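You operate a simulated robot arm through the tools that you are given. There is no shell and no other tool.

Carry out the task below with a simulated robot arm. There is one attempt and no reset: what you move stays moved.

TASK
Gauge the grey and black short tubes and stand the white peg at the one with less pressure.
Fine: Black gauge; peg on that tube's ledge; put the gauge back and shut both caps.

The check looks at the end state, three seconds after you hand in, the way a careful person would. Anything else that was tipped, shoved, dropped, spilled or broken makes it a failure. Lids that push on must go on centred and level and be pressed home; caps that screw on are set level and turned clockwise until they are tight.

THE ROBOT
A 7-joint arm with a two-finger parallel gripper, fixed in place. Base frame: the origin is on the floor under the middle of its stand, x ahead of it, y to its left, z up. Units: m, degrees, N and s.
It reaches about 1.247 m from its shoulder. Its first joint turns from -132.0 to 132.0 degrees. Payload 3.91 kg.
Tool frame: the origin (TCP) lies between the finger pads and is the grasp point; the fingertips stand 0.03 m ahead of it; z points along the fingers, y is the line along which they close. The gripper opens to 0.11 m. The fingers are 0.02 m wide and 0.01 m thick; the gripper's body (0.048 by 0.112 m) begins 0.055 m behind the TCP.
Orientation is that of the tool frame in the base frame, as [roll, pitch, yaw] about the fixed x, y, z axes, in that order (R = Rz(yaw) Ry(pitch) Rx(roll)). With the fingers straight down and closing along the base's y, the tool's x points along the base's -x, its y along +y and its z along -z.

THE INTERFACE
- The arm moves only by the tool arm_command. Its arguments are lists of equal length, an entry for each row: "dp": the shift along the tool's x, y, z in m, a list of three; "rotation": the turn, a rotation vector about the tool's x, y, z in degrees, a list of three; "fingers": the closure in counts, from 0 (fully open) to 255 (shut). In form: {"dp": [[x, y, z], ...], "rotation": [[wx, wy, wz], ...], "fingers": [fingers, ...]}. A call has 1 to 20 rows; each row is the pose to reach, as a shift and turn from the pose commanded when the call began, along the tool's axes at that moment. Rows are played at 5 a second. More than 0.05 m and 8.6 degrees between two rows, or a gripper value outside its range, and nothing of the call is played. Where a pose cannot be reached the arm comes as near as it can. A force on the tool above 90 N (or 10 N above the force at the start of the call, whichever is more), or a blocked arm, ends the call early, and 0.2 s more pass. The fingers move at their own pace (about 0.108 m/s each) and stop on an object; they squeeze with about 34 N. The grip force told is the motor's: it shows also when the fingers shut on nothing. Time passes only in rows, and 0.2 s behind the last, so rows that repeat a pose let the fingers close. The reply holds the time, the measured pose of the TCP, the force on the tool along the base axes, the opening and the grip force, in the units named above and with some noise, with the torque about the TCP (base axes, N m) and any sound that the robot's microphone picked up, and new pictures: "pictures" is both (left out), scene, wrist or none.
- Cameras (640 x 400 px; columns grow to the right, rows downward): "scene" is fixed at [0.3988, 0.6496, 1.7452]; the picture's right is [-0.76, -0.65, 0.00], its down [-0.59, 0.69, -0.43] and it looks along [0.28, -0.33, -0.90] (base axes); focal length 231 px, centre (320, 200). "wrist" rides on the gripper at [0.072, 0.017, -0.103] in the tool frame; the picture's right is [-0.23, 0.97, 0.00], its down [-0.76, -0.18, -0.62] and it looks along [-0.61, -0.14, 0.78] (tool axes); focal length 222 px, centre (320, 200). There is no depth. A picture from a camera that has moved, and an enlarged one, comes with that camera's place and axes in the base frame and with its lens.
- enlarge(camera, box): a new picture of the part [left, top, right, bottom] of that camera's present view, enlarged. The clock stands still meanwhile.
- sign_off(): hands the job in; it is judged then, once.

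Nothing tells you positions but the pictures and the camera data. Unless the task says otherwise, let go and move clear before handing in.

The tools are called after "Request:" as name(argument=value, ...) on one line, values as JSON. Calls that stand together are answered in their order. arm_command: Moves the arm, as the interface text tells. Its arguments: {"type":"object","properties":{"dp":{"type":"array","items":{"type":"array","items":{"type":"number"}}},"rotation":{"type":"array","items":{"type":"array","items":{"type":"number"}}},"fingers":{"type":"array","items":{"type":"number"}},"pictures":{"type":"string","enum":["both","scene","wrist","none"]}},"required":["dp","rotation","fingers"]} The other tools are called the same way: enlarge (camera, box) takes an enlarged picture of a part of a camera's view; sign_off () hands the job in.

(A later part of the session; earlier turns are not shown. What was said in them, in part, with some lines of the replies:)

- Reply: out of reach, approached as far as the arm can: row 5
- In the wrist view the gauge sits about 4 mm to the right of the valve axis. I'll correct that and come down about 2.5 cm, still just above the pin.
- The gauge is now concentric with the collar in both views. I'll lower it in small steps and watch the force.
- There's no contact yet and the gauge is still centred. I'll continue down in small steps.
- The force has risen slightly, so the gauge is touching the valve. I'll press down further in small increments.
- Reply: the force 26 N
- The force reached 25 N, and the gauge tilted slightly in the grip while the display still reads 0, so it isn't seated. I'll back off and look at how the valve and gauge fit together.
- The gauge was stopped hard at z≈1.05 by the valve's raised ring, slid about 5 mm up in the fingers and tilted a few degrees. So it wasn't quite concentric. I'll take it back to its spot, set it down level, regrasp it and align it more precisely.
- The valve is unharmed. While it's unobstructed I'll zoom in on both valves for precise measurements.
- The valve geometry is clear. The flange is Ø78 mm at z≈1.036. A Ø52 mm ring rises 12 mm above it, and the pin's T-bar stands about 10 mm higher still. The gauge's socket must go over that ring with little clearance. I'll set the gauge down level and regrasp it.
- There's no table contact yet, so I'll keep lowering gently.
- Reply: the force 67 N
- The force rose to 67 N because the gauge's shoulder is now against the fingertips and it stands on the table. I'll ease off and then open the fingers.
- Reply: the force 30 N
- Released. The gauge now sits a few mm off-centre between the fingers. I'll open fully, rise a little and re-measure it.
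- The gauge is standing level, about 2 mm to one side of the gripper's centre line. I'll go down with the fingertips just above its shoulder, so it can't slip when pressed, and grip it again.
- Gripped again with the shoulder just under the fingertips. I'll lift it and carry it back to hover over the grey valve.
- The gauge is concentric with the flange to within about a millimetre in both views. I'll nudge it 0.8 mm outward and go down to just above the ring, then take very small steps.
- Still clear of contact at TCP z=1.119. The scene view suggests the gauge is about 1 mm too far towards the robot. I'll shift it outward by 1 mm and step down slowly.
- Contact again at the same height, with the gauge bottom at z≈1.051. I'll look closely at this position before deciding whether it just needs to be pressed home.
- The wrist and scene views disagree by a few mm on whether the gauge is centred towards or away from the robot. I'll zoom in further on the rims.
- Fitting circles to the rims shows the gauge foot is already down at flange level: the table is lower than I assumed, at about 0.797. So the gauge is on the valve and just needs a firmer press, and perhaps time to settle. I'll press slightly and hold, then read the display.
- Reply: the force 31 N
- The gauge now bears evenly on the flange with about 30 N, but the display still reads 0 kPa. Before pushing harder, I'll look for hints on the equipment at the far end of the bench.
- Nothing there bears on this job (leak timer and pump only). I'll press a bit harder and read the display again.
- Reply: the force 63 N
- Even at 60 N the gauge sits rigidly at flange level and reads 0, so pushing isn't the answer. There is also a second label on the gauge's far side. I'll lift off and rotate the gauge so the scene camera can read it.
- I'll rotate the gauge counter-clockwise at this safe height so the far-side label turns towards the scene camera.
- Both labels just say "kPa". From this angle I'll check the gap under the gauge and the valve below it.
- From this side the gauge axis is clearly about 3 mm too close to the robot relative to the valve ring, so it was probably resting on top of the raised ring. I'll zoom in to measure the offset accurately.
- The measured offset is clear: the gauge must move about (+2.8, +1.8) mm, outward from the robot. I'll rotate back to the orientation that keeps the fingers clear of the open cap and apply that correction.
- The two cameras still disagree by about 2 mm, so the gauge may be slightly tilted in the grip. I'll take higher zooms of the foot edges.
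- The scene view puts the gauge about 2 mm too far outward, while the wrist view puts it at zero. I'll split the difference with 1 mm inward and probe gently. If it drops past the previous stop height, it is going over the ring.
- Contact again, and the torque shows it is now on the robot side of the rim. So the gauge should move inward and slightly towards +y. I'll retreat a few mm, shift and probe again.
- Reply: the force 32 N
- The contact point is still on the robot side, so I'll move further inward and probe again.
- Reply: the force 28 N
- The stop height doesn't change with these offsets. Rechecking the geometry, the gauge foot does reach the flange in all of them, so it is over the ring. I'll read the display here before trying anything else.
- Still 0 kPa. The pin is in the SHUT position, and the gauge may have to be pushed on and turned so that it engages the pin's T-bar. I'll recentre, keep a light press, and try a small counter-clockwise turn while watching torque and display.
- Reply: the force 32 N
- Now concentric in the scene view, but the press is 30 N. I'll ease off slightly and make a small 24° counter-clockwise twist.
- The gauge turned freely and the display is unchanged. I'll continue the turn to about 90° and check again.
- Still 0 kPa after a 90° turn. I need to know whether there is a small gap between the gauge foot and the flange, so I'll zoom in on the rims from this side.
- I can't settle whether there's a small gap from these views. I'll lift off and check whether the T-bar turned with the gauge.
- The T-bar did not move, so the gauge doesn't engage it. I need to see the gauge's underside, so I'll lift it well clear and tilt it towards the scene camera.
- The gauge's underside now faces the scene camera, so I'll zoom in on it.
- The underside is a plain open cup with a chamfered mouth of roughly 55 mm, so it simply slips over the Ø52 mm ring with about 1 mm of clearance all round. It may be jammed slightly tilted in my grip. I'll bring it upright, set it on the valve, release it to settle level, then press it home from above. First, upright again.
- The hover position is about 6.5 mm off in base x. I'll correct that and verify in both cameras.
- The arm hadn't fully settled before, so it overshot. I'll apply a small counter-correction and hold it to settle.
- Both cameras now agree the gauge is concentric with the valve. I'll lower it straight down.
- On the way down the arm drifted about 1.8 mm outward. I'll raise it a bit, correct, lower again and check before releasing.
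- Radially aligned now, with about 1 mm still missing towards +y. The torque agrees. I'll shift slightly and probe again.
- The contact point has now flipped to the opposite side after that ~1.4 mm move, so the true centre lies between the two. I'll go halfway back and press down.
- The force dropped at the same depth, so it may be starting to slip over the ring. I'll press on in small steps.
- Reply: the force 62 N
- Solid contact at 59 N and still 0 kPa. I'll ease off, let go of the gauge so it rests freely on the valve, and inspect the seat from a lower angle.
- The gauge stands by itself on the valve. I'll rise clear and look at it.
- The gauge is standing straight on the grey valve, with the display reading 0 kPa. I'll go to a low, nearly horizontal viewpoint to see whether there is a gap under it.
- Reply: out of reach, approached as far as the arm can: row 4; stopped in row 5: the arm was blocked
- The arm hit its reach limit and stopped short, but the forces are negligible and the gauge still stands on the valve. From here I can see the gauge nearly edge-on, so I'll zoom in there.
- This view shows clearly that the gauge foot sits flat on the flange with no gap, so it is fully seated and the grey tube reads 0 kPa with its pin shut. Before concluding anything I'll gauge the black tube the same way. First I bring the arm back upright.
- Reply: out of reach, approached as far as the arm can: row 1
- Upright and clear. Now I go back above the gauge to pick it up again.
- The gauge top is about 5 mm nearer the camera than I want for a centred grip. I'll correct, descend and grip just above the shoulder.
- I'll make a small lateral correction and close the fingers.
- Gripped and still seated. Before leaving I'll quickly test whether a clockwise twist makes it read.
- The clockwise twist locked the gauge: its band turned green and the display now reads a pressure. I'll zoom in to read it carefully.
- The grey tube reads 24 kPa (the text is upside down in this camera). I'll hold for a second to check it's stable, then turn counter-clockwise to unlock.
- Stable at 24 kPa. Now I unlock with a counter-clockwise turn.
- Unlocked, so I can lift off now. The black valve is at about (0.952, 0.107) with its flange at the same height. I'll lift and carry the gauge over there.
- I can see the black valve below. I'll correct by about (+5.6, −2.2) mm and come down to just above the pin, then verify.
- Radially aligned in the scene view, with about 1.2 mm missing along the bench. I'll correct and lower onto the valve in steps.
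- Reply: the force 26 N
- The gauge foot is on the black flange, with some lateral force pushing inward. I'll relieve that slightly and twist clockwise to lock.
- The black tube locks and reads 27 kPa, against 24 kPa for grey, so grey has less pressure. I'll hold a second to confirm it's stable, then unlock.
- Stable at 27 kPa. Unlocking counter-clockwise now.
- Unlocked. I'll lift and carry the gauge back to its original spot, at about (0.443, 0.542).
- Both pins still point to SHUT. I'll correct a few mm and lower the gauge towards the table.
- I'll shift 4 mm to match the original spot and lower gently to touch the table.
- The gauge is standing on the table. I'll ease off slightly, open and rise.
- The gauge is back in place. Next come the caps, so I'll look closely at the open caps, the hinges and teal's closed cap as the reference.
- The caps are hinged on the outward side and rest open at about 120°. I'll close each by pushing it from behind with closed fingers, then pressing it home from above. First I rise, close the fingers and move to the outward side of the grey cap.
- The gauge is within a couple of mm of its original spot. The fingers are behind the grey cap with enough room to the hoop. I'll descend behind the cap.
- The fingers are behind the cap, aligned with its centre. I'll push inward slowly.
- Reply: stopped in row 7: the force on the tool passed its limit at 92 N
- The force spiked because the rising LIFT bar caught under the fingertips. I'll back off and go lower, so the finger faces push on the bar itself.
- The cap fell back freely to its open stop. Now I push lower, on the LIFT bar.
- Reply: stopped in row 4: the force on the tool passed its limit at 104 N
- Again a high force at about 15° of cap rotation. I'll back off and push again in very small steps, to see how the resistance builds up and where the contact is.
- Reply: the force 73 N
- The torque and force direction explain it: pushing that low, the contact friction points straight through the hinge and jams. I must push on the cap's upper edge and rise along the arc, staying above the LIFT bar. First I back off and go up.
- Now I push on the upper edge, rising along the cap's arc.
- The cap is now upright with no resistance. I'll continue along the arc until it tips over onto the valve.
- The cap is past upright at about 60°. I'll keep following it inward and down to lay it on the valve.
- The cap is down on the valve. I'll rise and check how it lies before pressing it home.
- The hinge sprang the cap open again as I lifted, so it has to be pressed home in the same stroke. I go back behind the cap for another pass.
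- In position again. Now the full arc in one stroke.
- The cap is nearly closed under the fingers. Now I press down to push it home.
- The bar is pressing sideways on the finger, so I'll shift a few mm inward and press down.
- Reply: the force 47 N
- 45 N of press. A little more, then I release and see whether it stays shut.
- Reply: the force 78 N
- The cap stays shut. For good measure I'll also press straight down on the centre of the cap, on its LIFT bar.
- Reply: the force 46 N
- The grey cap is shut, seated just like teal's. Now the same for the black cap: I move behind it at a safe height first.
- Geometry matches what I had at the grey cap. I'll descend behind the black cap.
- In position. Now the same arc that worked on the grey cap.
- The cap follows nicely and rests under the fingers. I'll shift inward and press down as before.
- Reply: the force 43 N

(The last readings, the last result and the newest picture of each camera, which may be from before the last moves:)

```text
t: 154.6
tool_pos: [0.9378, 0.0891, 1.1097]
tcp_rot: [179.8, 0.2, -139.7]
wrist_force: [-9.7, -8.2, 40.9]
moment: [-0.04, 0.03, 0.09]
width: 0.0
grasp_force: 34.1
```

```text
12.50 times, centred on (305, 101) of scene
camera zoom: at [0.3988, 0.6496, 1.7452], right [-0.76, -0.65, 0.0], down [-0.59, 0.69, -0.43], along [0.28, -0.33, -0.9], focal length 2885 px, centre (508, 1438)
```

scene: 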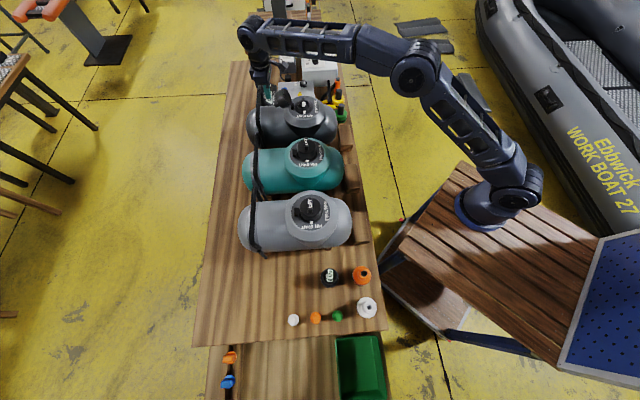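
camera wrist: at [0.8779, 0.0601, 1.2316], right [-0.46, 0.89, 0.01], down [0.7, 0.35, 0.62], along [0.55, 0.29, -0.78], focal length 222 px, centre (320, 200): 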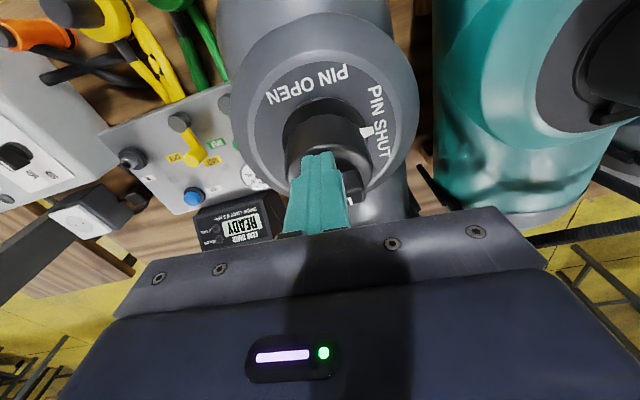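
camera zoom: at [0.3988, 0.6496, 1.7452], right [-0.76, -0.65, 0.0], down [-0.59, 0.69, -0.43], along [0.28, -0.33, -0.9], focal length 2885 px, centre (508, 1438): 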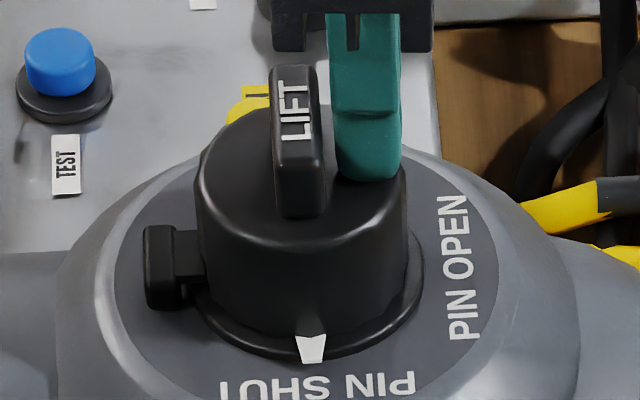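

Request:
arm_command(dp=[[0, 0, 0.001], [0, 0, 0.002], [0, 0, 0.002], [0, 0, 0.002]], rotation=[[0, 0, 0], [0, 0, 0], [0, 0, 0], [0, 0, 0]], fingers=[255, 255, 255, 255], pictures="none")

Request:
arm_command(dp=[[0, 0, -0.004], [0, 0, -0.015], [0, 0, -0.04], [0, 0, -0.06], [0, 0, -0.06]], rotation=[[0, 0, 0], [0, 0, 0], [0, 0, 0], [0, 0, 0], [0, 0, 0]], fingers=[255, 255, 255, 255, 255], pictures="none")

Request:
enlarge(camera="scene", box=[280, 85, 330, 117])

```text
t: 155.6
tool_pos: [0.9378, 0.0891, 1.1094]
tcp_rot: [179.8, 0.2, -139.8]
wrist_force: [-5.4, -5.1, 68.8]
moment: [0.26, -0.32, -0.25]
width: 0.0001
grasp_force: 34.3
```

```text
t: 156.8
tool_pos: [0.9378, 0.0915, 1.1649]
tcp_rot: [179.8, 0.1, -139.7]
wrist_force: [0.5, -0.5, 1.0]
moment: [-0.01, -0.01, 0.02]
width: 0.0
grasp_force: 34.3
```

```text
12.50 times, centred on (305, 101) of scene
camera zoom: at [0.3988, 0.6496, 1.7452], right [-0.76, -0.65, 0.0], down [-0.59, 0.69, -0.43], along [0.28, -0.33, -0.9], focal length 2885 px, centre (508, 1438)
```

zoom: 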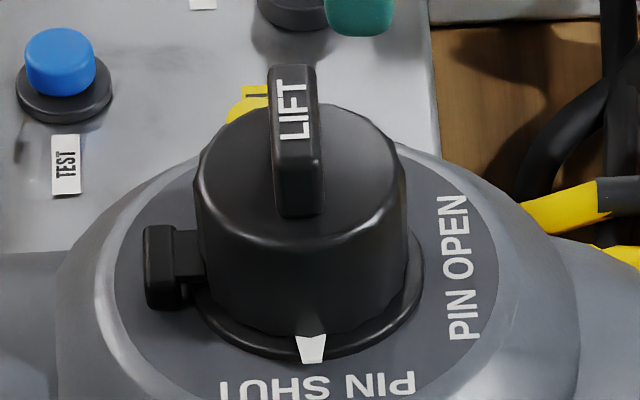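

The black cap stays shut too. A final centre press on its LIFT bar.

Request:
arm_command(dp=[[-0.011, 0, 0], [-0.022, 0, 0], [-0.022, 0, 0.015], [-0.022, 0, 0.027], [-0.022, 0, 0.027], [-0.022, 0, 0.027]], rotation=[[0, 0, 0], [0, 0, 0], [0, 0, 0], [0, 0, 0], [0, 0, 0], [0, 0, 0]], fingers=[255, 255, 255, 255, 255, 255], pictures="none")

Request:
enlarge(camera="scene", box=[280, 85, 330, 117])

```text
t: 158.2
tool_pos: [0.9543, 0.1053, 1.1381]
tcp_rot: [179.8, 0.0, -139.9]
wrist_force: [-0.2, -0.1, 0.4]
moment: [-0.02, 0.01, 0.0]
width: 0.0
grasp_force: 33.5
```

```text
12.50 times, centred on (305, 101) of scene
camera zoom: at [0.3988, 0.6496, 1.7452], right [-0.76, -0.65, 0.0], down [-0.59, 0.69, -0.43], along [0.28, -0.33, -0.9], focal length 2885 px, centre (508, 1438)
```

zoom: 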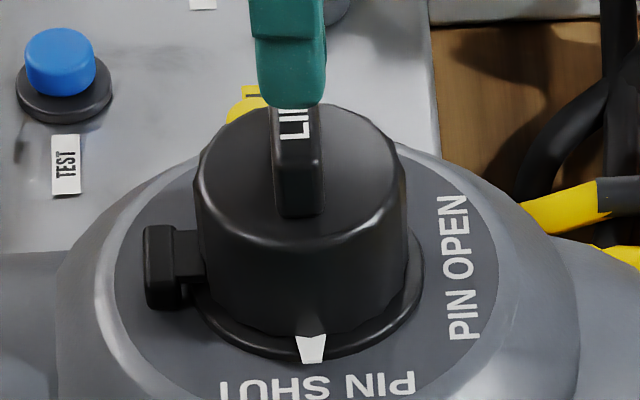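

Request:
arm_command(dp=[[0.001, 0, 0.003], [0.001, 0, 0.006], [0.001, 0, 0.008], [0.001, 0, 0.0095], [0.001, 0, 0.0095], [0.001, 0, 0.0]], rotation=[[0, 0, 0], [0, 0, 0], [0, 0, 0], [0, 0, 0], [0, 0, 0], [0, 0, 0]], fingers=[255, 255, 255, 255, 255, 255], pictures="none")

Request:
arm_command(dp=[[0, 0, -0.03], [0, 0, -0.07], [0, 0, -0.11], [0, 0, -0.11]], rotation=[[0, 0, 0], [0, 0, 0], [0, 0, 0], [0, 0, 0]], fingers=[255, 255, 255, 255])

Request:
enlarge(camera="scene", box=[280, 85, 330, 117])

Request:
enlarge(camera="scene", box=[280, 260, 360, 330])

```text
t: 159.6
tool_pos: [0.9537, 0.1043, 1.135]
tcp_rot: [179.5, -0.2, -139.9]
wrist_force: [-1.0, 0.8, -0.4]
moment: [0.0, 0.03, 0.03]
width: 0.0
grasp_force: 33.5
```

```text
t: 160.6
tool_pos: [0.9531, 0.1033, 1.2467]
tcp_rot: [179.6, 0.0, -139.9]
wrist_force: [0.4, 0.8, -1.0]
moment: [0.02, 0.07, 0.0]
width: 0.0
grasp_force: 33.6
camera wrist: at [0.8866, 0.0682, 1.3495], right [-0.46, 0.89, 0.01], down [0.7, 0.35, 0.62], along [0.55, 0.29, -0.78], focal length 222 px, centre (320, 200)
```

scene: 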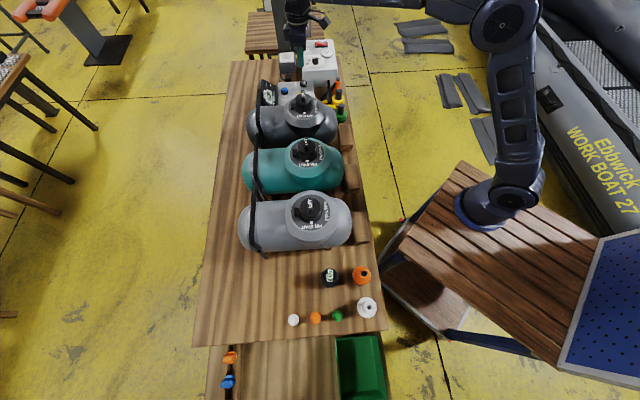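
wrist: 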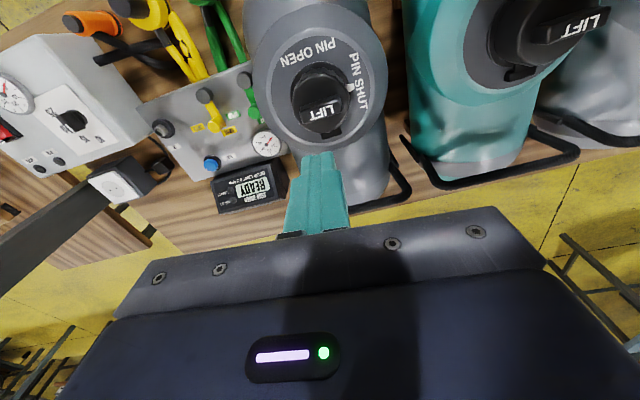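

```text
12.50 times, centred on (305, 101) of scene
camera zoom: at [0.3988, 0.6496, 1.7452], right [-0.76, -0.65, 0.0], down [-0.59, 0.69, -0.43], along [0.28, -0.33, -0.9], focal length 2885 px, centre (508, 1438)
```

zoom: 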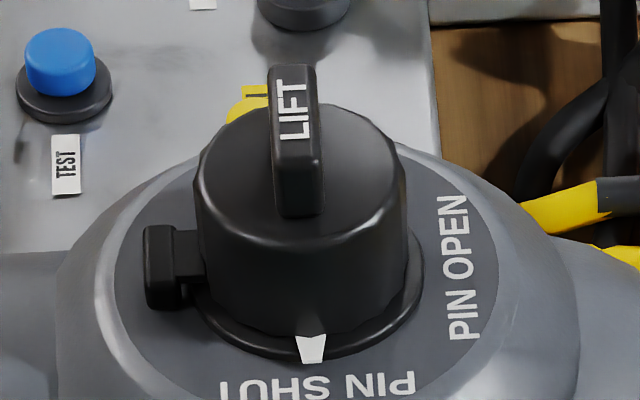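

```text
5.71 times, centred on (320, 295) of scene
camera zoom: at [0.3988, 0.6496, 1.7452], right [-0.76, -0.65, 0.0], down [-0.59, 0.69, -0.43], along [0.28, -0.33, -0.9], focal length 1319 px, centre (320, -343)
```

zoom: 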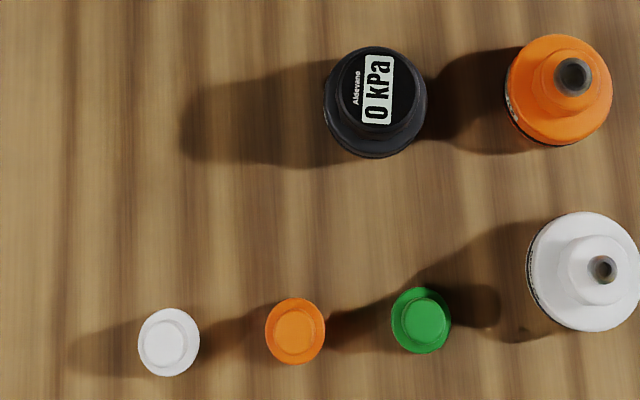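

Both caps are shut. Now the white peg: I move over to it at about (0.450, 0.737), at a safe height.

Request:
arm_command(dp=[[-0.0012, 0.0449, 0], [-0.0025, 0.0897, 0], [-0.0037, 0.1346, 0], [-0.005, 0.1794, 0], [-0.0062, 0.2243, 0], [-0.0075, 0.2691, 0], [-0.0087, 0.314, 0], [-0.01, 0.3588, 0], [-0.0112, 0.4037, 0], [-0.0124, 0.4486, 0], [-0.0137, 0.4934, 0], [-0.0149, 0.5383, 0], [-0.0162, 0.5831, 0], [-0.0174, 0.628, 0], [-0.0187, 0.6728, 0], [-0.0199, 0.7177, 0], [-0.0212, 0.7625, 0], [-0.0224, 0.8074, 0], [-0.0224, 0.8074, 0.03], [-0.0224, 0.8074, 0.03]], rotation=[[0, 0, 0], [0, 0, -1], [0, 0, -2], [0, 0, -3], [0, 0, -4], [0, 0, -5], [0, 0, -6], [0, 0, -7], [0, 0, -8], [0, 0, -9], [0, 0, -9.9], [0, 0, -9.9], [0, 0, -9.9], [0, 0, -9.9], [0, 0, -9.9], [0, 0, -9.9], [0, 0, -9.9], [0, 0, -9.9], [0, 0, -9.9], [0, 0, -9.9]], fingers=[255, 255, 255, 255, 255, 255, 255, 255, 255, 255, 200, 150, 100, 50, 0, 0, 0, 0, 0, 0])

Request:
enlarge(camera="wrist", box=[240, 20, 400, 140])

```text
t: 164.8
tool_pos: [0.4513, 0.732, 1.2238]
tcp_rot: [179.7, 0.0, -129.9]
wrist_force: [0.0, -1.1, 0.0]
moment: [0.02, 0.03, 0.0]
width: 0.11
grasp_force: 0.1
camera wrist: at [0.3897, 0.6854, 1.3261], right [-0.6, 0.8, 0.01], down [0.63, 0.47, 0.62], along [0.5, 0.38, -0.78], focal length 222 px, centre (320, 200)
```

scene: 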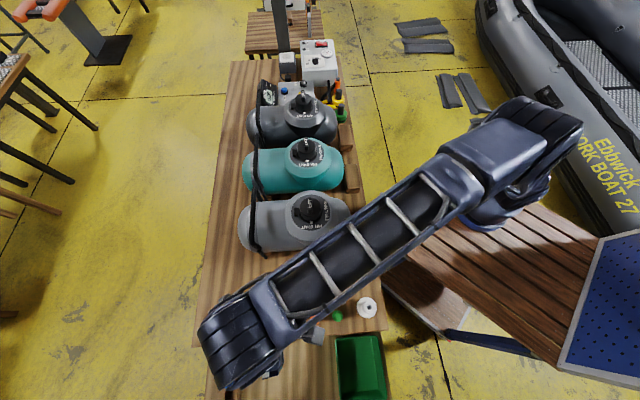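
wrist: 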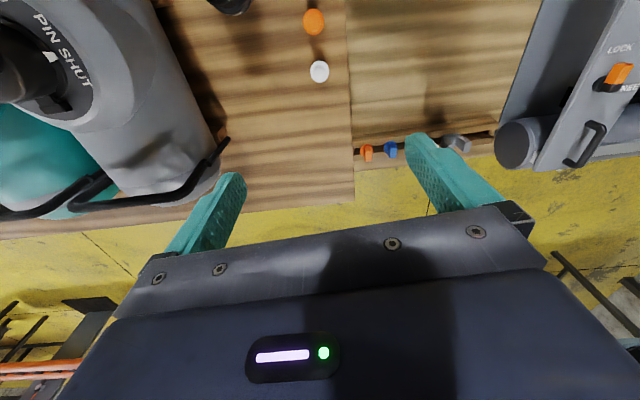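

```text
3.33 times, centred on (320, 80) of wrist
camera zoom: at [0.3897, 0.6854, 1.3261], right [-0.6, 0.8, 0.01], down [0.63, 0.47, 0.62], along [0.5, 0.38, -0.78], focal length 740 px, centre (320, 600)
```

zoom: 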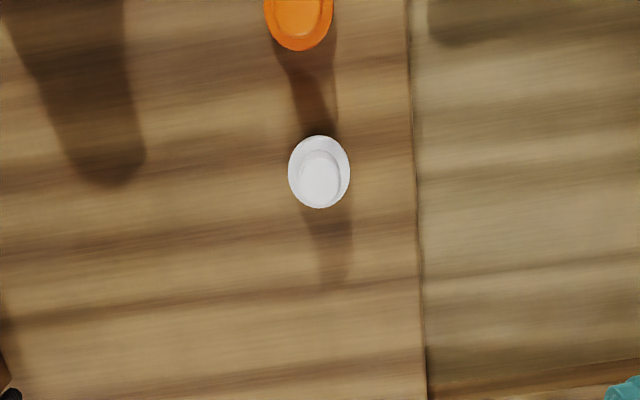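

The white peg has a base of about 39 mm and a stem of about 28 mm. I'll centre over it and come lower to measure its height.

Request:
arm_command(dp=[[-0.0049, -0.0011, 0.045], [-0.0049, -0.0011, 0.09], [-0.0049, -0.0011, 0.135], [-0.0049, -0.0011, 0.18], [-0.0049, -0.0011, 0.225], [-0.0049, -0.0011, 0.265], [-0.0049, -0.0011, 0.265], [-0.0049, -0.0011, 0.265]], rotation=[[0, 0, 0], [0, 0, 0], [0, 0, 0], [0, 0, 0], [0, 0, 0], [0, 0, 0], [0, 0, 0], [0, 0, 0]], fingers=[0, 0, 0, 0, 0, 0, 0, 0], pictures="wrist")

Request:
enlarge(camera="wrist", box=[260, 80, 380, 170])

```text
t: 166.6
tool_pos: [0.4534, 0.7382, 0.956]
tcp_rot: [179.8, 0.1, -129.9]
wrist_force: [0.3, 0.5, 0.4]
moment: [0.0, 0.01, -0.01]
width: 0.1099
grasp_force: 0.1
camera wrist: at [0.3932, 0.6921, 1.0588], right [-0.6, 0.8, 0.01], down [0.63, 0.47, 0.62], along [0.5, 0.38, -0.78], focal length 222 px, centre (320, 200)
```

wrist: 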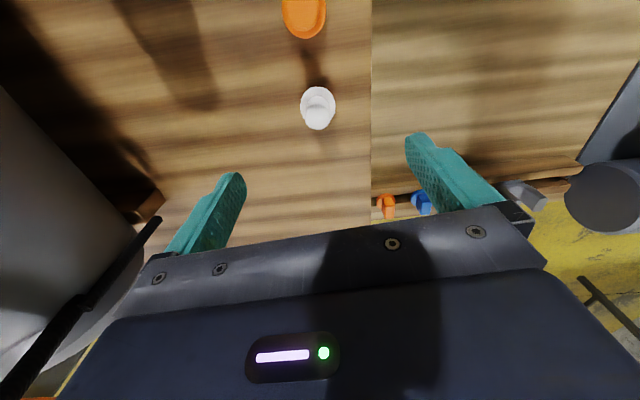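

```text
4.44 times, centred on (320, 125) of wrist
camera zoom: at [0.3932, 0.6921, 1.0588], right [-0.6, 0.8, 0.01], down [0.63, 0.47, 0.62], along [0.5, 0.38, -0.78], focal length 987 px, centre (320, 533)
```

zoom: 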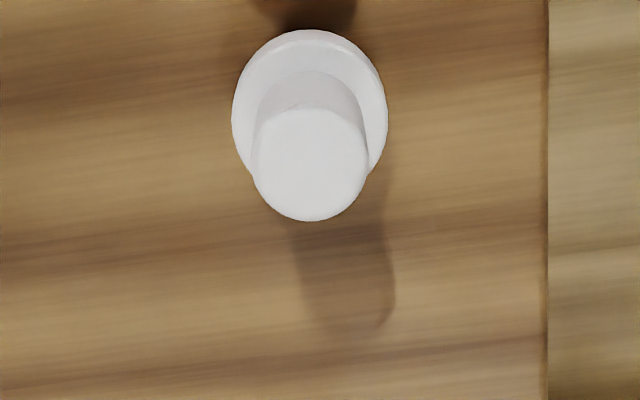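

The peg is about 42 mm tall, with its top at z≈0.839. I'll descend with the fingertips just above its base flange and grip the stem.

Request:
arm_command(dp=[[0.0032, -0.002, 0.04], [0.0032, -0.002, 0.08], [0.0032, -0.002, 0.105], [0.0032, -0.002, 0.113], [0.0032, -0.002, 0.113], [0.0032, -0.002, 0.113]], rotation=[[0, 0, 0], [0, 0, 0], [0, 0, 0], [0, 0, 0], [0, 0, 0], [0, 0, 0]], fingers=[0, 30, 60, 80, 80, 80], pictures="wrist")

Request:
enlarge(camera="wrist", box=[240, 100, 400, 220])

```text
t: 167.9
tool_pos: [0.4517, 0.7341, 0.8423]
tcp_rot: [179.7, 0.0, -129.9]
wrist_force: [-0.1, 0.6, 0.2]
moment: [-0.01, 0.01, -0.02]
width: 0.0756
grasp_force: 0.1
camera wrist: at [0.3906, 0.6875, 0.9461], right [-0.6, 0.8, 0.01], down [0.63, 0.47, 0.62], along [0.49, 0.38, -0.78], focal length 222 px, centre (320, 200)
```

wrist: 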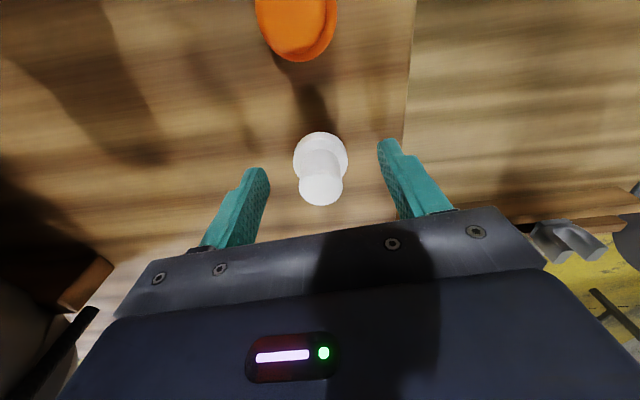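

```text
3.33 times, centred on (320, 160) of wrist
camera zoom: at [0.3906, 0.6875, 0.9461], right [-0.6, 0.8, 0.01], down [0.63, 0.47, 0.62], along [0.49, 0.38, -0.78], focal length 740 px, centre (320, 333)
```

zoom: 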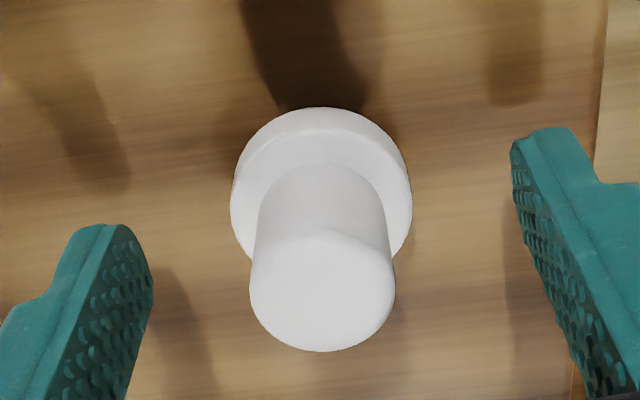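

The peg is centred between the fingers. I'll close on it.

Request:
arm_command(dp=[[0, 0, 0], [0, 0, 0], [0, 0, 0], [0, 0, 0], [0, 0, 0]], rotation=[[0, 0, 0], [0, 0, 0], [0, 0, 0], [0, 0, 0], [0, 0, 0]], fingers=[120, 160, 200, 255, 255], pictures="none")

Request:
enlarge(camera="wrist", box=[240, 100, 400, 220])

Request:
enlarge(camera="scene", box=[340, 205, 380, 250])

```text
t: 169.2
tool_pos: [0.4525, 0.7338, 0.8418]
tcp_rot: [179.7, 0.0, -130.0]
wrist_force: [0.6, -0.3, 0.5]
moment: [0.02, -0.01, -0.01]
width: 0.0242
grasp_force: 34.2
```

```text
3.33 times, centred on (320, 160) of wrist
camera zoom: at [0.3906, 0.6875, 0.9462], right [-0.6, 0.8, 0.01], down [0.63, 0.47, 0.62], along [0.49, 0.38, -0.78], focal length 740 px, centre (320, 333)
```

zoom: 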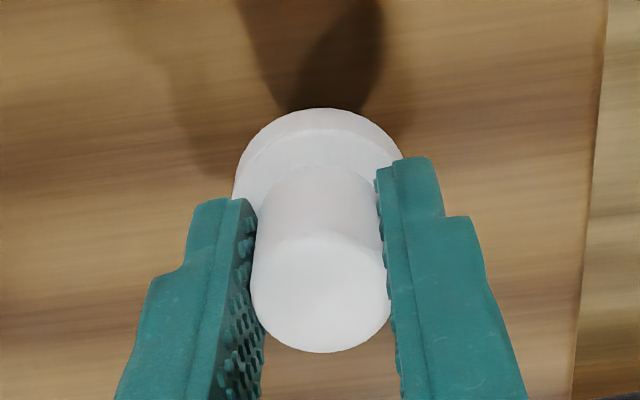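

```text
8.89 times, centred on (360, 228) of scene
camera zoom: at [0.3988, 0.6496, 1.7452], right [-0.76, -0.65, 0.0], down [-0.59, 0.69, -0.43], along [0.28, -0.33, -0.9], focal length 2052 px, centre (-36, -44)
```

zoom: 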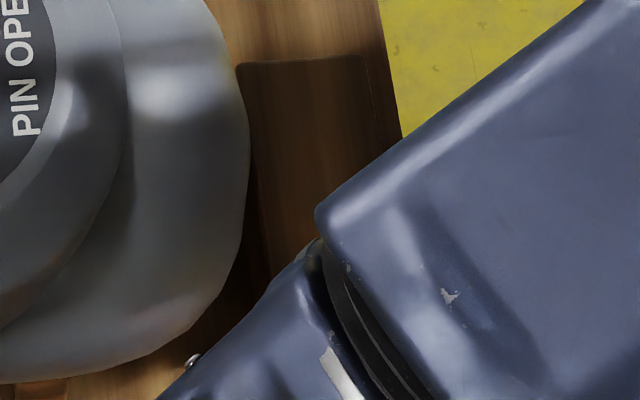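

Gripped at 24 mm. The grey ledge ("FILL TO 20 kPa") has its top at z≈0.843, centred at about (0.478, 0.307). I'll lift the peg and travel at a safe height to hover over that ledge.

Request:
arm_command(dp=[[0, 0, -0.03], [0, 0, -0.078], [0, 0, -0.126], [0, 0, -0.174], [0, 0, -0.222], [0, 0, -0.27], [0.0315, -0.0293, -0.278], [0.0631, -0.0586, -0.278], [0.0946, -0.0879, -0.278], [0.1262, -0.1172, -0.278], [0.1577, -0.1465, -0.278], [0.1892, -0.1757, -0.278], [0.2208, -0.205, -0.278], [0.2523, -0.2343, -0.278], [0.2839, -0.2636, -0.278], [0.3154, -0.2929, -0.278], [0.3154, -0.2929, -0.278], [0.3154, -0.2929, -0.278], [0.3154, -0.2929, -0.278]], rotation=[[0, 0, 0], [0, 0, 0], [0, 0, 0], [0, 0, 0], [0, 0, 0], [0, 0, 0], [0, 0, 1], [0, 0, 2], [0, 0, 3], [0, 0, 4], [0, 0, 5], [0, 0, 6], [0, 0, 7], [0, 0, 8], [0, 0, 9], [0, 0, 9.5], [0, 0, 9.5], [0, 0, 9.5], [0, 0, 9.5]], fingers=[255, 255, 255, 255, 255, 255, 255, 255, 255, 255, 255, 255, 255, 255, 255, 255, 255, 255, 255])

Request:
enlarge(camera="wrist", box=[200, 20, 440, 200])

Request:
enlarge(camera="scene", box=[330, 200, 390, 250])

```text
t: 173.2
tool_pos: [0.4742, 0.3045, 1.119]
tcp_rot: [179.6, 0.0, -139.4]
wrist_force: [-0.5, -0.3, 0.1]
moment: [0.0, 0.0, 0.0]
width: 0.0244
grasp_force: 33.8
camera wrist: at [0.4073, 0.2686, 1.2214], right [-0.46, 0.89, 0.01], down [0.7, 0.36, 0.62], along [0.55, 0.29, -0.78], focal length 222 px, centre (320, 200)
```

scene: 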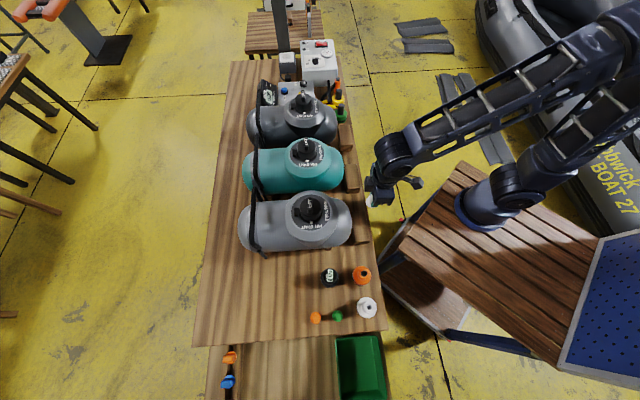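
wrist: 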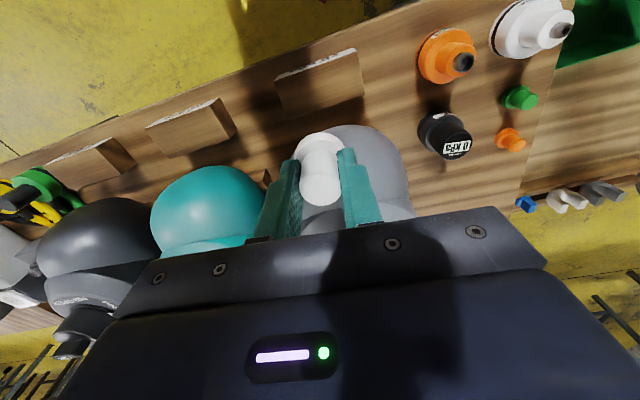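

```text
2.22 times, centred on (320, 110) of wrist
camera zoom: at [0.4073, 0.2686, 1.2214], right [-0.46, 0.89, 0.01], down [0.7, 0.36, 0.62], along [0.55, 0.29, -0.78], focal length 494 px, centre (320, 400)
```

zoom: 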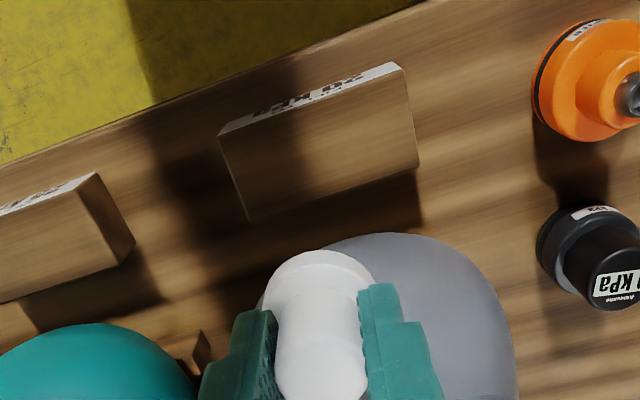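

```text
8.00 times, centred on (360, 225) of scene
camera zoom: at [0.3988, 0.6496, 1.7452], right [-0.76, -0.65, 0.0], down [-0.59, 0.69, -0.43], along [0.28, -0.33, -0.9], focal length 1847 px, centre (0, 0)
```

zoom: 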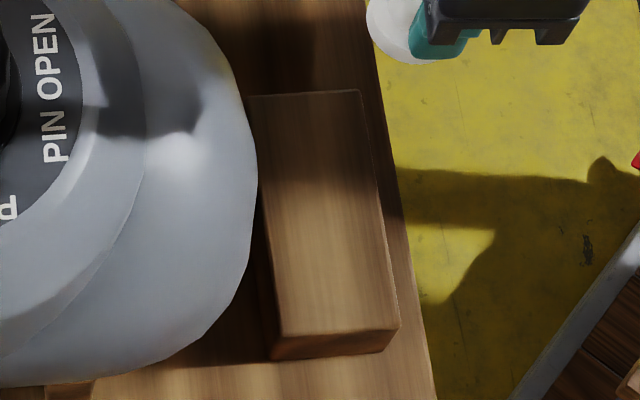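

The ledge's top centre measures (0.477, 0.307), and the peg hovers almost exactly above it. I'll descend straight down, stopping just above.

Request:
arm_command(dp=[[-0.0015, 0.0012, 0.03], [-0.0015, 0.0012, 0.07], [-0.0015, 0.0012, 0.11], [-0.0015, 0.0012, 0.15], [-0.0015, 0.0012, 0.185], [-0.0015, 0.0012, 0.21], [-0.0015, 0.0012, 0.217], [-0.0015, 0.0012, 0.217], [-0.0015, 0.0012, 0.217]], rotation=[[0, 0, 0], [0, 0, 0], [0, 0, 0], [0, 0, 0], [0, 0, 0], [0, 0, 0], [0, 0, 0], [0, 0, 0], [0, 0, 0]], fingers=[255, 255, 255, 255, 255, 255, 255, 255, 255])

Request:
enlarge(camera="wrist", box=[220, 40, 420, 200])

Request:
enlarge(camera="scene", box=[330, 200, 390, 250])

```text
t: 175.2
tool_pos: [0.4754, 0.3071, 0.9042]
tcp_rot: [179.7, 0.1, -139.4]
wrist_force: [-0.5, -0.4, -1.5]
moment: [0.0, 0.02, 0.01]
width: 0.0243
grasp_force: 33.7
camera wrist: at [0.4082, 0.2707, 1.0067], right [-0.46, 0.89, 0.01], down [0.7, 0.36, 0.62], along [0.55, 0.29, -0.78], focal length 222 px, centre (320, 200)
```

scene: 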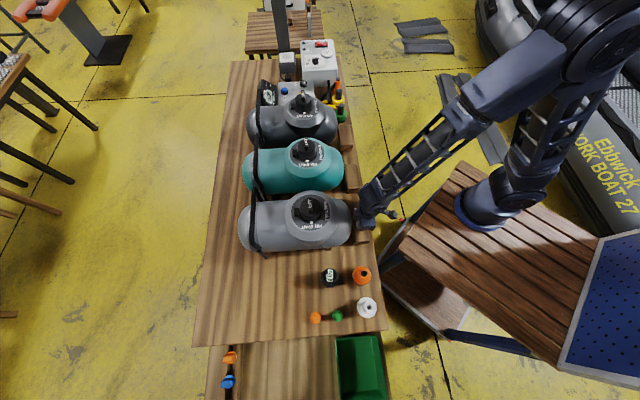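
wrist: 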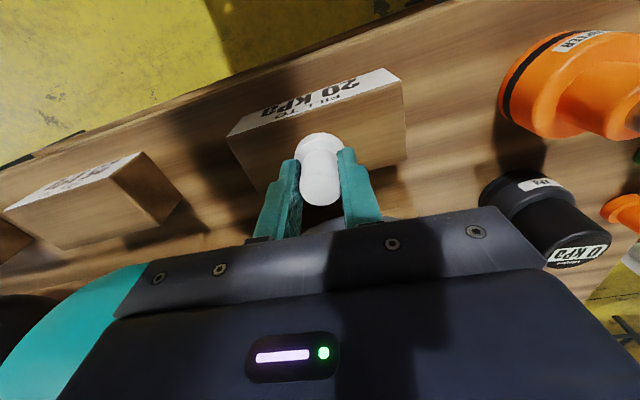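

```text
2.50 times, centred on (320, 120) of wrist
camera zoom: at [0.4082, 0.2707, 1.0067], right [-0.46, 0.89, 0.01], down [0.7, 0.36, 0.62], along [0.55, 0.29, -0.78], focal length 555 px, centre (320, 400)
```

zoom: 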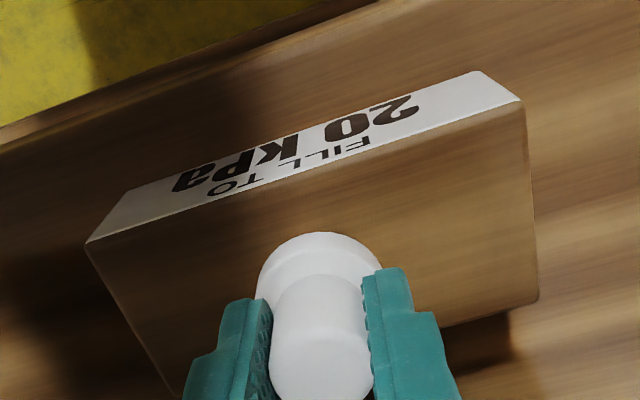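

```text
8.00 times, centred on (360, 225) of scene
camera zoom: at [0.3988, 0.6496, 1.7452], right [-0.76, -0.65, 0.0], down [-0.59, 0.69, -0.43], along [0.28, -0.33, -0.9], focal length 1847 px, centre (0, 0)
```

zoom: 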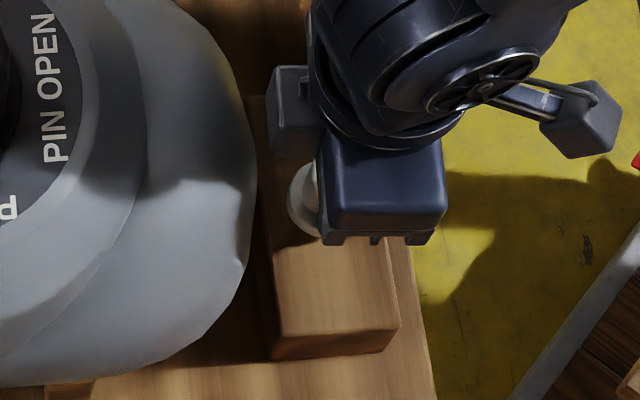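

The peg is well within the ledge. I'll lower it gently until it touches.

Request:
arm_command(dp=[[0, 0, 0.006], [0, 0, 0.011], [0, 0, 0.0135], [0, 0, 0.0145], [0, 0, 0.0145]], rotation=[[0, 0, 0], [0, 0, 0], [0, 0, 0], [0, 0, 0], [0, 0, 0]], fingers=[255, 255, 255, 255, 255], pictures="none")

```text
t: 176.3
tool_pos: [0.4762, 0.3079, 0.8919]
tcp_rot: [179.7, 0.3, -139.4]
wrist_force: [-1.3, 0.4, 84.9]
moment: [0.02, -0.14, 0.04]
width: 0.0246
grasp_force: 33.7
```

Contact came slightly earlier than expected. I'll ease off right away.

Request:
arm_command(dp=[[0, 0, -0.0015], [0, 0, -0.0025], [0, 0, -0.0025]], rotation=[[0, 0, 0], [0, 0, 0], [0, 0, 0]], fingers=[255, 255, 255], pictures="none")

```text
t: 177.2
tool_pos: [0.476, 0.3062, 0.8926]
tcp_rot: [179.7, 0.1, -139.4]
wrist_force: [8.0, 10.4, 50.0]
moment: [0.51, -0.56, -0.01]
width: 0.0245
grasp_force: 34.2
```

Request:
arm_command(dp=[[0, 0, -0.001], [0, 0, -0.0018], [0, 0, -0.0018]], rotation=[[0, 0, 0], [0, 0, 0], [0, 0, 0]], fingers=[255, 255, 255], pictures="wrist")

Request:
enlarge(camera="wrist", box=[220, 40, 420, 220])

```text
t: 177.9
tool_pos: [0.4745, 0.3059, 0.8915]
tcp_rot: [179.7, -0.2, -139.5]
wrist_force: [1.5, -2.4, 11.3]
moment: [-0.05, -0.13, -0.01]
width: 0.0243
grasp_force: 33.7
camera wrist: at [0.4068, 0.2698, 0.9951], right [-0.46, 0.89, 0.0], down [0.7, 0.36, 0.62], along [0.55, 0.29, -0.78], focal length 222 px, centre (320, 200)
```

wrist: 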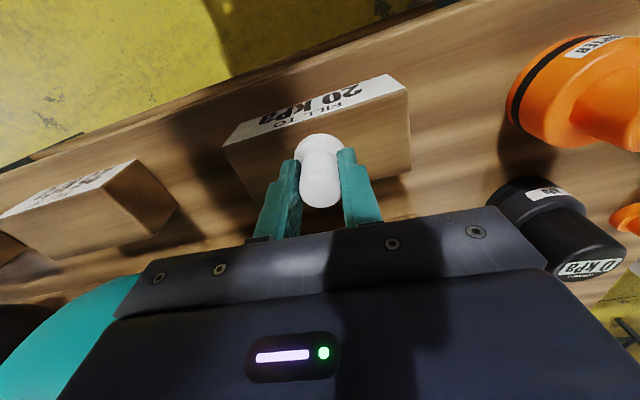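

```text
2.22 times, centred on (320, 130) of wrist
camera zoom: at [0.4068, 0.2698, 0.9951], right [-0.46, 0.89, 0.0], down [0.7, 0.36, 0.62], along [0.55, 0.29, -0.78], focal length 494 px, centre (320, 356)
```

zoom: 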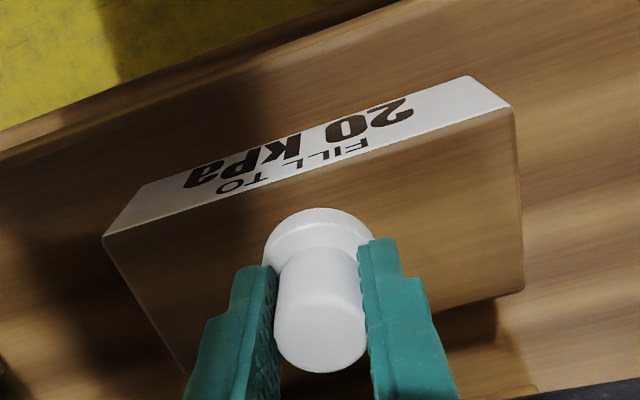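

The peg stands upright on the ledge with little residual force. I'll open the fingers and rise straight up.

Request:
arm_command(dp=[[0, 0, -0.0003], [0, 0, -0.0003], [0, 0, -0.0003], [0, 0, -0.0003], [0, 0, -0.0003], [0, 0, -0.01], [0, 0, -0.04], [0, 0, -0.08], [0, 0, -0.12], [0, 0, -0.16], [0, 0, -0.2], [0, 0, -0.2]], rotation=[[0, 0, 0], [0, 0, 0], [0, 0, 0], [0, 0, 0], [0, 0, 0], [0, 0, 0], [0, 0, 0], [0, 0, 0], [0, 0, 0], [0, 0, 0], [0, 0, 0], [0, 0, 0]], fingers=[230, 200, 170, 130, 100, 100, 100, 100, 100, 100, 100, 100])

Request:
enlarge(camera="wrist", box=[220, 20, 420, 180])

Request:
enlarge(camera="scene", box=[330, 200, 390, 250])

```text
t: 180.6
tool_pos: [0.4752, 0.3036, 1.0934]
tcp_rot: [179.7, 0.0, -139.4]
wrist_force: [0.1, -0.5, -0.6]
moment: [-0.01, -0.01, -0.01]
width: 0.0672
grasp_force: 0.1
camera wrist: at [0.4077, 0.2692, 1.1962], right [-0.46, 0.89, 0.01], down [0.7, 0.36, 0.62], along [0.55, 0.29, -0.78], focal length 222 px, centre (320, 200)
```

scene: 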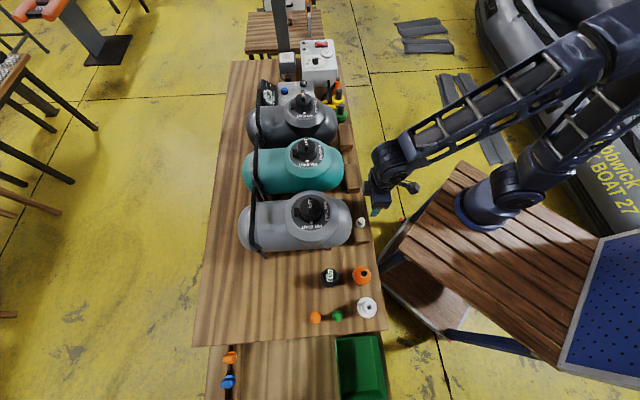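
wrist: 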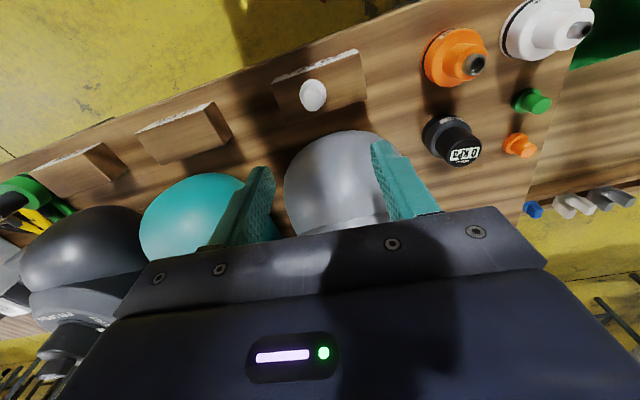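

```text
2.50 times, centred on (320, 100) of wrist
camera zoom: at [0.4077, 0.2692, 1.1962], right [-0.46, 0.89, 0.01], down [0.7, 0.36, 0.62], along [0.55, 0.29, -0.78], focal length 555 px, centre (320, 450)
```

zoom: 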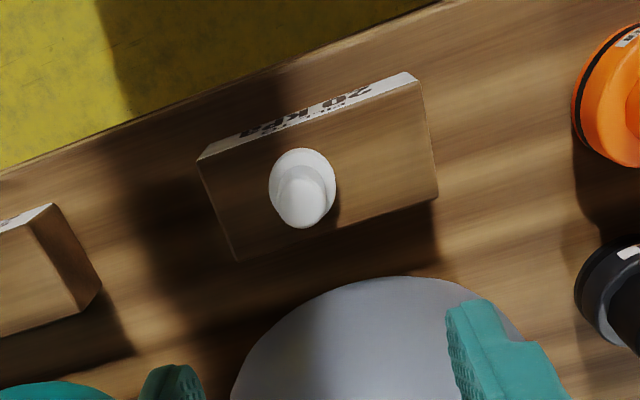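

```text
8.00 times, centred on (360, 225) of scene
camera zoom: at [0.3988, 0.6496, 1.7452], right [-0.76, -0.65, 0.0], down [-0.59, 0.69, -0.43], along [0.28, -0.33, -0.9], focal length 1847 px, centre (0, 0)
```

zoom: 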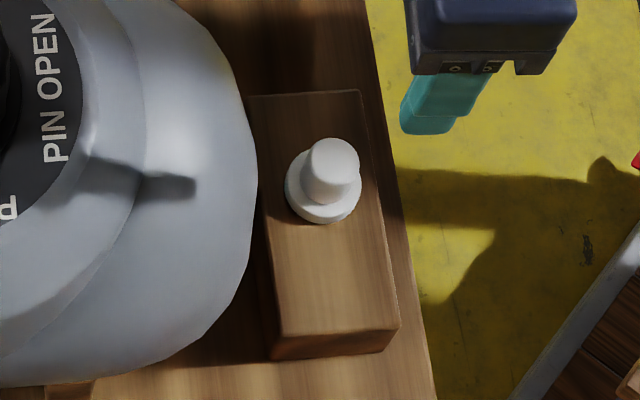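

The white peg stands upright on the grey tube's ledge. I'll move the arm well clear and do a full final check.

Request:
arm_command(dp=[[0.01, -0.01, -0.04], [0.02, -0.02, -0.08], [0.03, -0.03, -0.12], [0.04, -0.05, -0.16], [0.04, -0.09, -0.19], [0.04, -0.13, -0.2], [0.04, -0.13, -0.2]], rotation=[[0, 0, 0], [0, 0, 0], [0, 0, 0], [0, 0, 0], [0, 0, 0], [0, 0, 0], [0, 0, 0]], fingers=[60, 0, 0, 0, 0, 0, 0])

Request:
enlarge(camera="scene", box=[280, 185, 340, 225])

Request:
enlarge(camera="scene", box=[270, 75, 350, 165])

Request:
enlarge(camera="scene", box=[280, 200, 400, 330])

```text
t: 182.2
tool_pos: [0.5277, 0.1789, 1.2965]
tcp_rot: [179.7, 0.0, -139.3]
wrist_force: [0.0, 0.6, 0.2]
moment: [0.0, 0.02, 0.0]
width: 0.11
grasp_force: 0.1
camera wrist: at [0.4594, 0.1426, 1.3982], right [-0.46, 0.89, 0.01], down [0.7, 0.36, 0.62], along [0.55, 0.29, -0.78], focal length 222 px, centre (320, 200)
```

scene: 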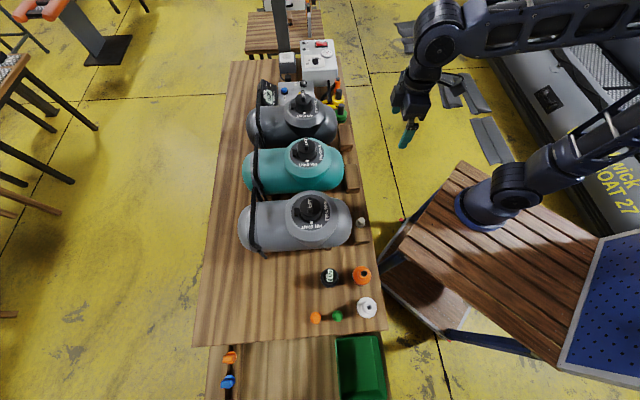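
wrist: 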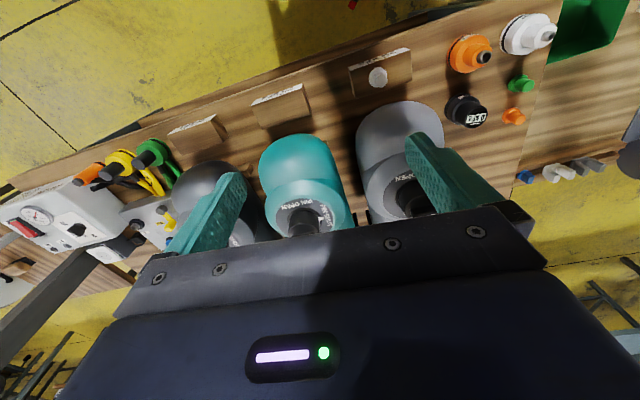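

```text
10.00 times, centred on (310, 205) of scene
camera zoom: at [0.3988, 0.6496, 1.7452], right [-0.76, -0.65, 0.0], down [-0.59, 0.69, -0.43], along [0.28, -0.33, -0.9], focal length 2308 px, centre (420, 150)
```

zoom: 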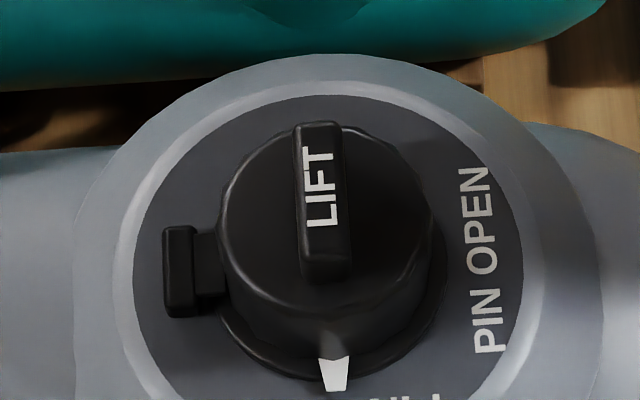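

```text
4.44 times, centred on (310, 120) of scene
camera zoom: at [0.3988, 0.6496, 1.7452], right [-0.76, -0.65, 0.0], down [-0.59, 0.69, -0.43], along [0.28, -0.33, -0.9], focal length 1026 px, centre (364, 556)
```

zoom: 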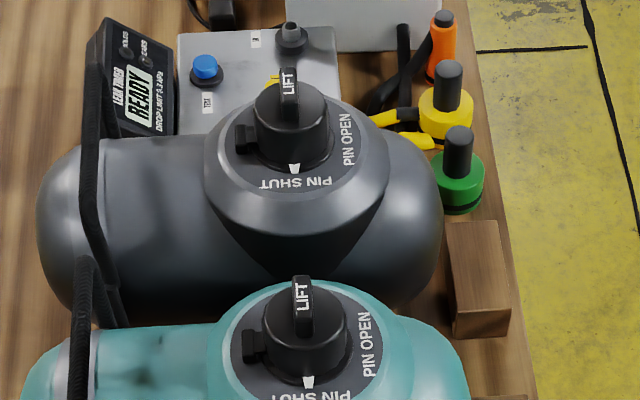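

```text
3.08 times, centred on (340, 265) of scene
camera zoom: at [0.3988, 0.6496, 1.7452], right [-0.76, -0.65, 0.0], down [-0.59, 0.69, -0.43], along [0.28, -0.33, -0.9], focal length 710 px, centre (258, 0)
```

zoom: 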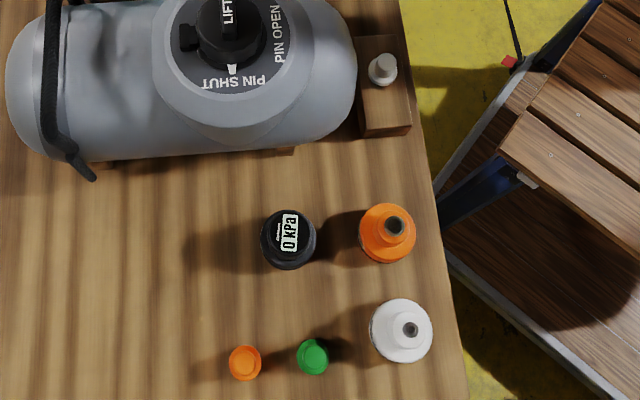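

Everything looks right. I'll compare the seating of the grey and black caps with teal's up close before handing in.

Request:
enlarge(camera="scene", box=[290, 198, 330, 223])

Request:
enlarge(camera="scene", box=[286, 145, 326, 170])

Request:
enlarge(camera="scene", box=[284, 95, 324, 120])

Request:
enlarge(camera="wrist", box=[330, 50, 550, 190])

```text
16.00 times, centred on (310, 210) of scene
camera zoom: at [0.3988, 0.6496, 1.7452], right [-0.76, -0.65, 0.0], down [-0.59, 0.69, -0.43], along [0.28, -0.33, -0.9], focal length 3693 px, centre (480, 32)
```

zoom: 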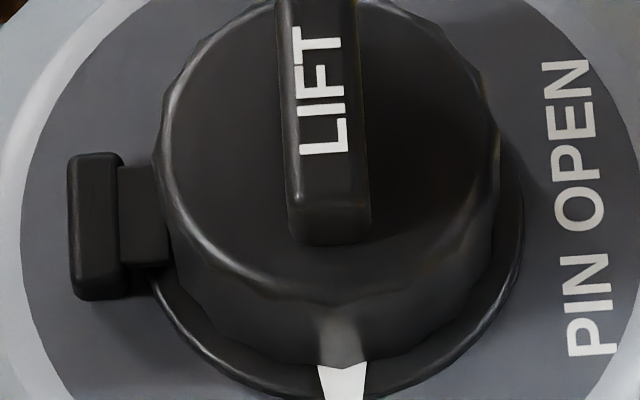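

```text
16.00 times, centred on (306, 158) of scene
camera zoom: at [0.3988, 0.6496, 1.7452], right [-0.76, -0.65, 0.0], down [-0.59, 0.69, -0.43], along [0.28, -0.33, -0.9], focal length 3693 px, centre (544, 880)
```

zoom: 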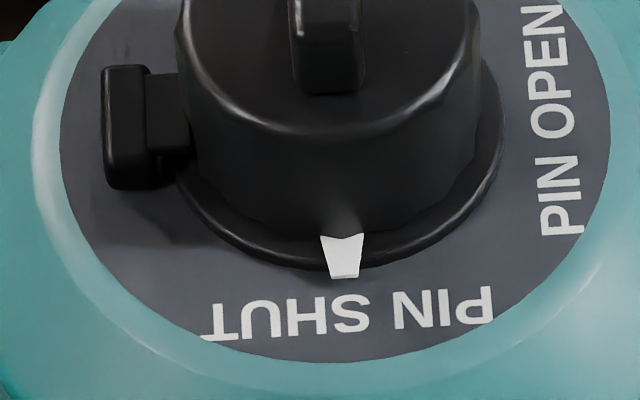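

```text
16.00 times, centred on (304, 108) of scene
camera zoom: at [0.3988, 0.6496, 1.7452], right [-0.76, -0.65, 0.0], down [-0.59, 0.69, -0.43], along [0.28, -0.33, -0.9], focal length 3693 px, centre (576, 1680)
```

zoom: 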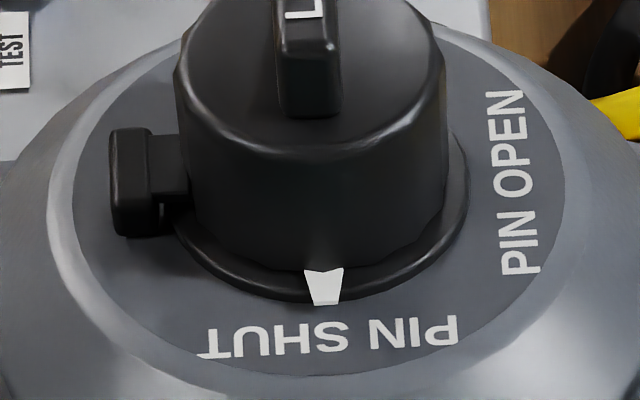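

```text
2.86 times, centred on (440, 120) of wrist
camera zoom: at [0.4594, 0.1426, 1.3982], right [-0.46, 0.89, 0.01], down [0.7, 0.36, 0.62], along [0.55, 0.29, -0.78], focal length 635 px, centre (-23, 429)
```

zoom: 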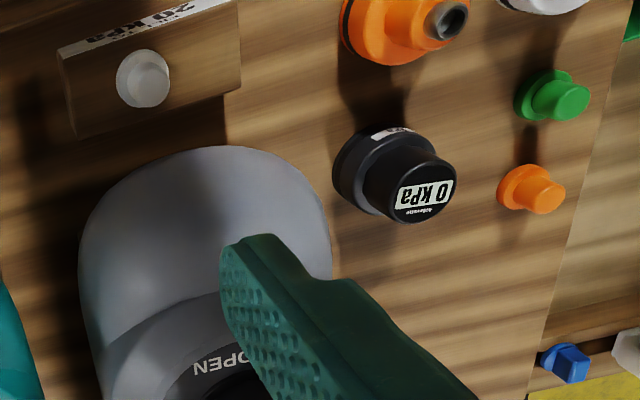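

Grey reads 24 kPa and black reads 27 kPa, so grey has less pressure. The white peg stands upright on the grey tube's ledge, and the black gauge is back on its spot. Both caps are shut and seated like teal's, both pins were still on SHUT when last seen before capping, and the arm is clear. I'm handing in.

Request:
sign_off()

```text
The job is handed in.
```

I gauged both tubes with the black gauge. Grey read 24 kPa and black read 27 kPa, so grey has less pressure.

- **Peg:** the white peg stands upright on the grey tube's ledge.
- **Gauge:** it is back on its original spot, within a few millimetres.
- **Caps:** the grey and black caps are both shut. They were pressed home and, in the close-up pictures, sit like the teal cap.
- **Pins:** I left both pins alone, and both were on SHUT when last visible before I closed the caps.

The gauge only reads once it is turned clockwise to lock on the valve. I hadn't found that out at first, so I pressed it onto the grey valve several times, with up to about 60 N. I also jammed against the grey cap twice, at 92 N and 104 N, before finding the right way to close it. I saw no damage or displacement afterwards.

The job is handed in, and the arm was clear of the bench when I did so.
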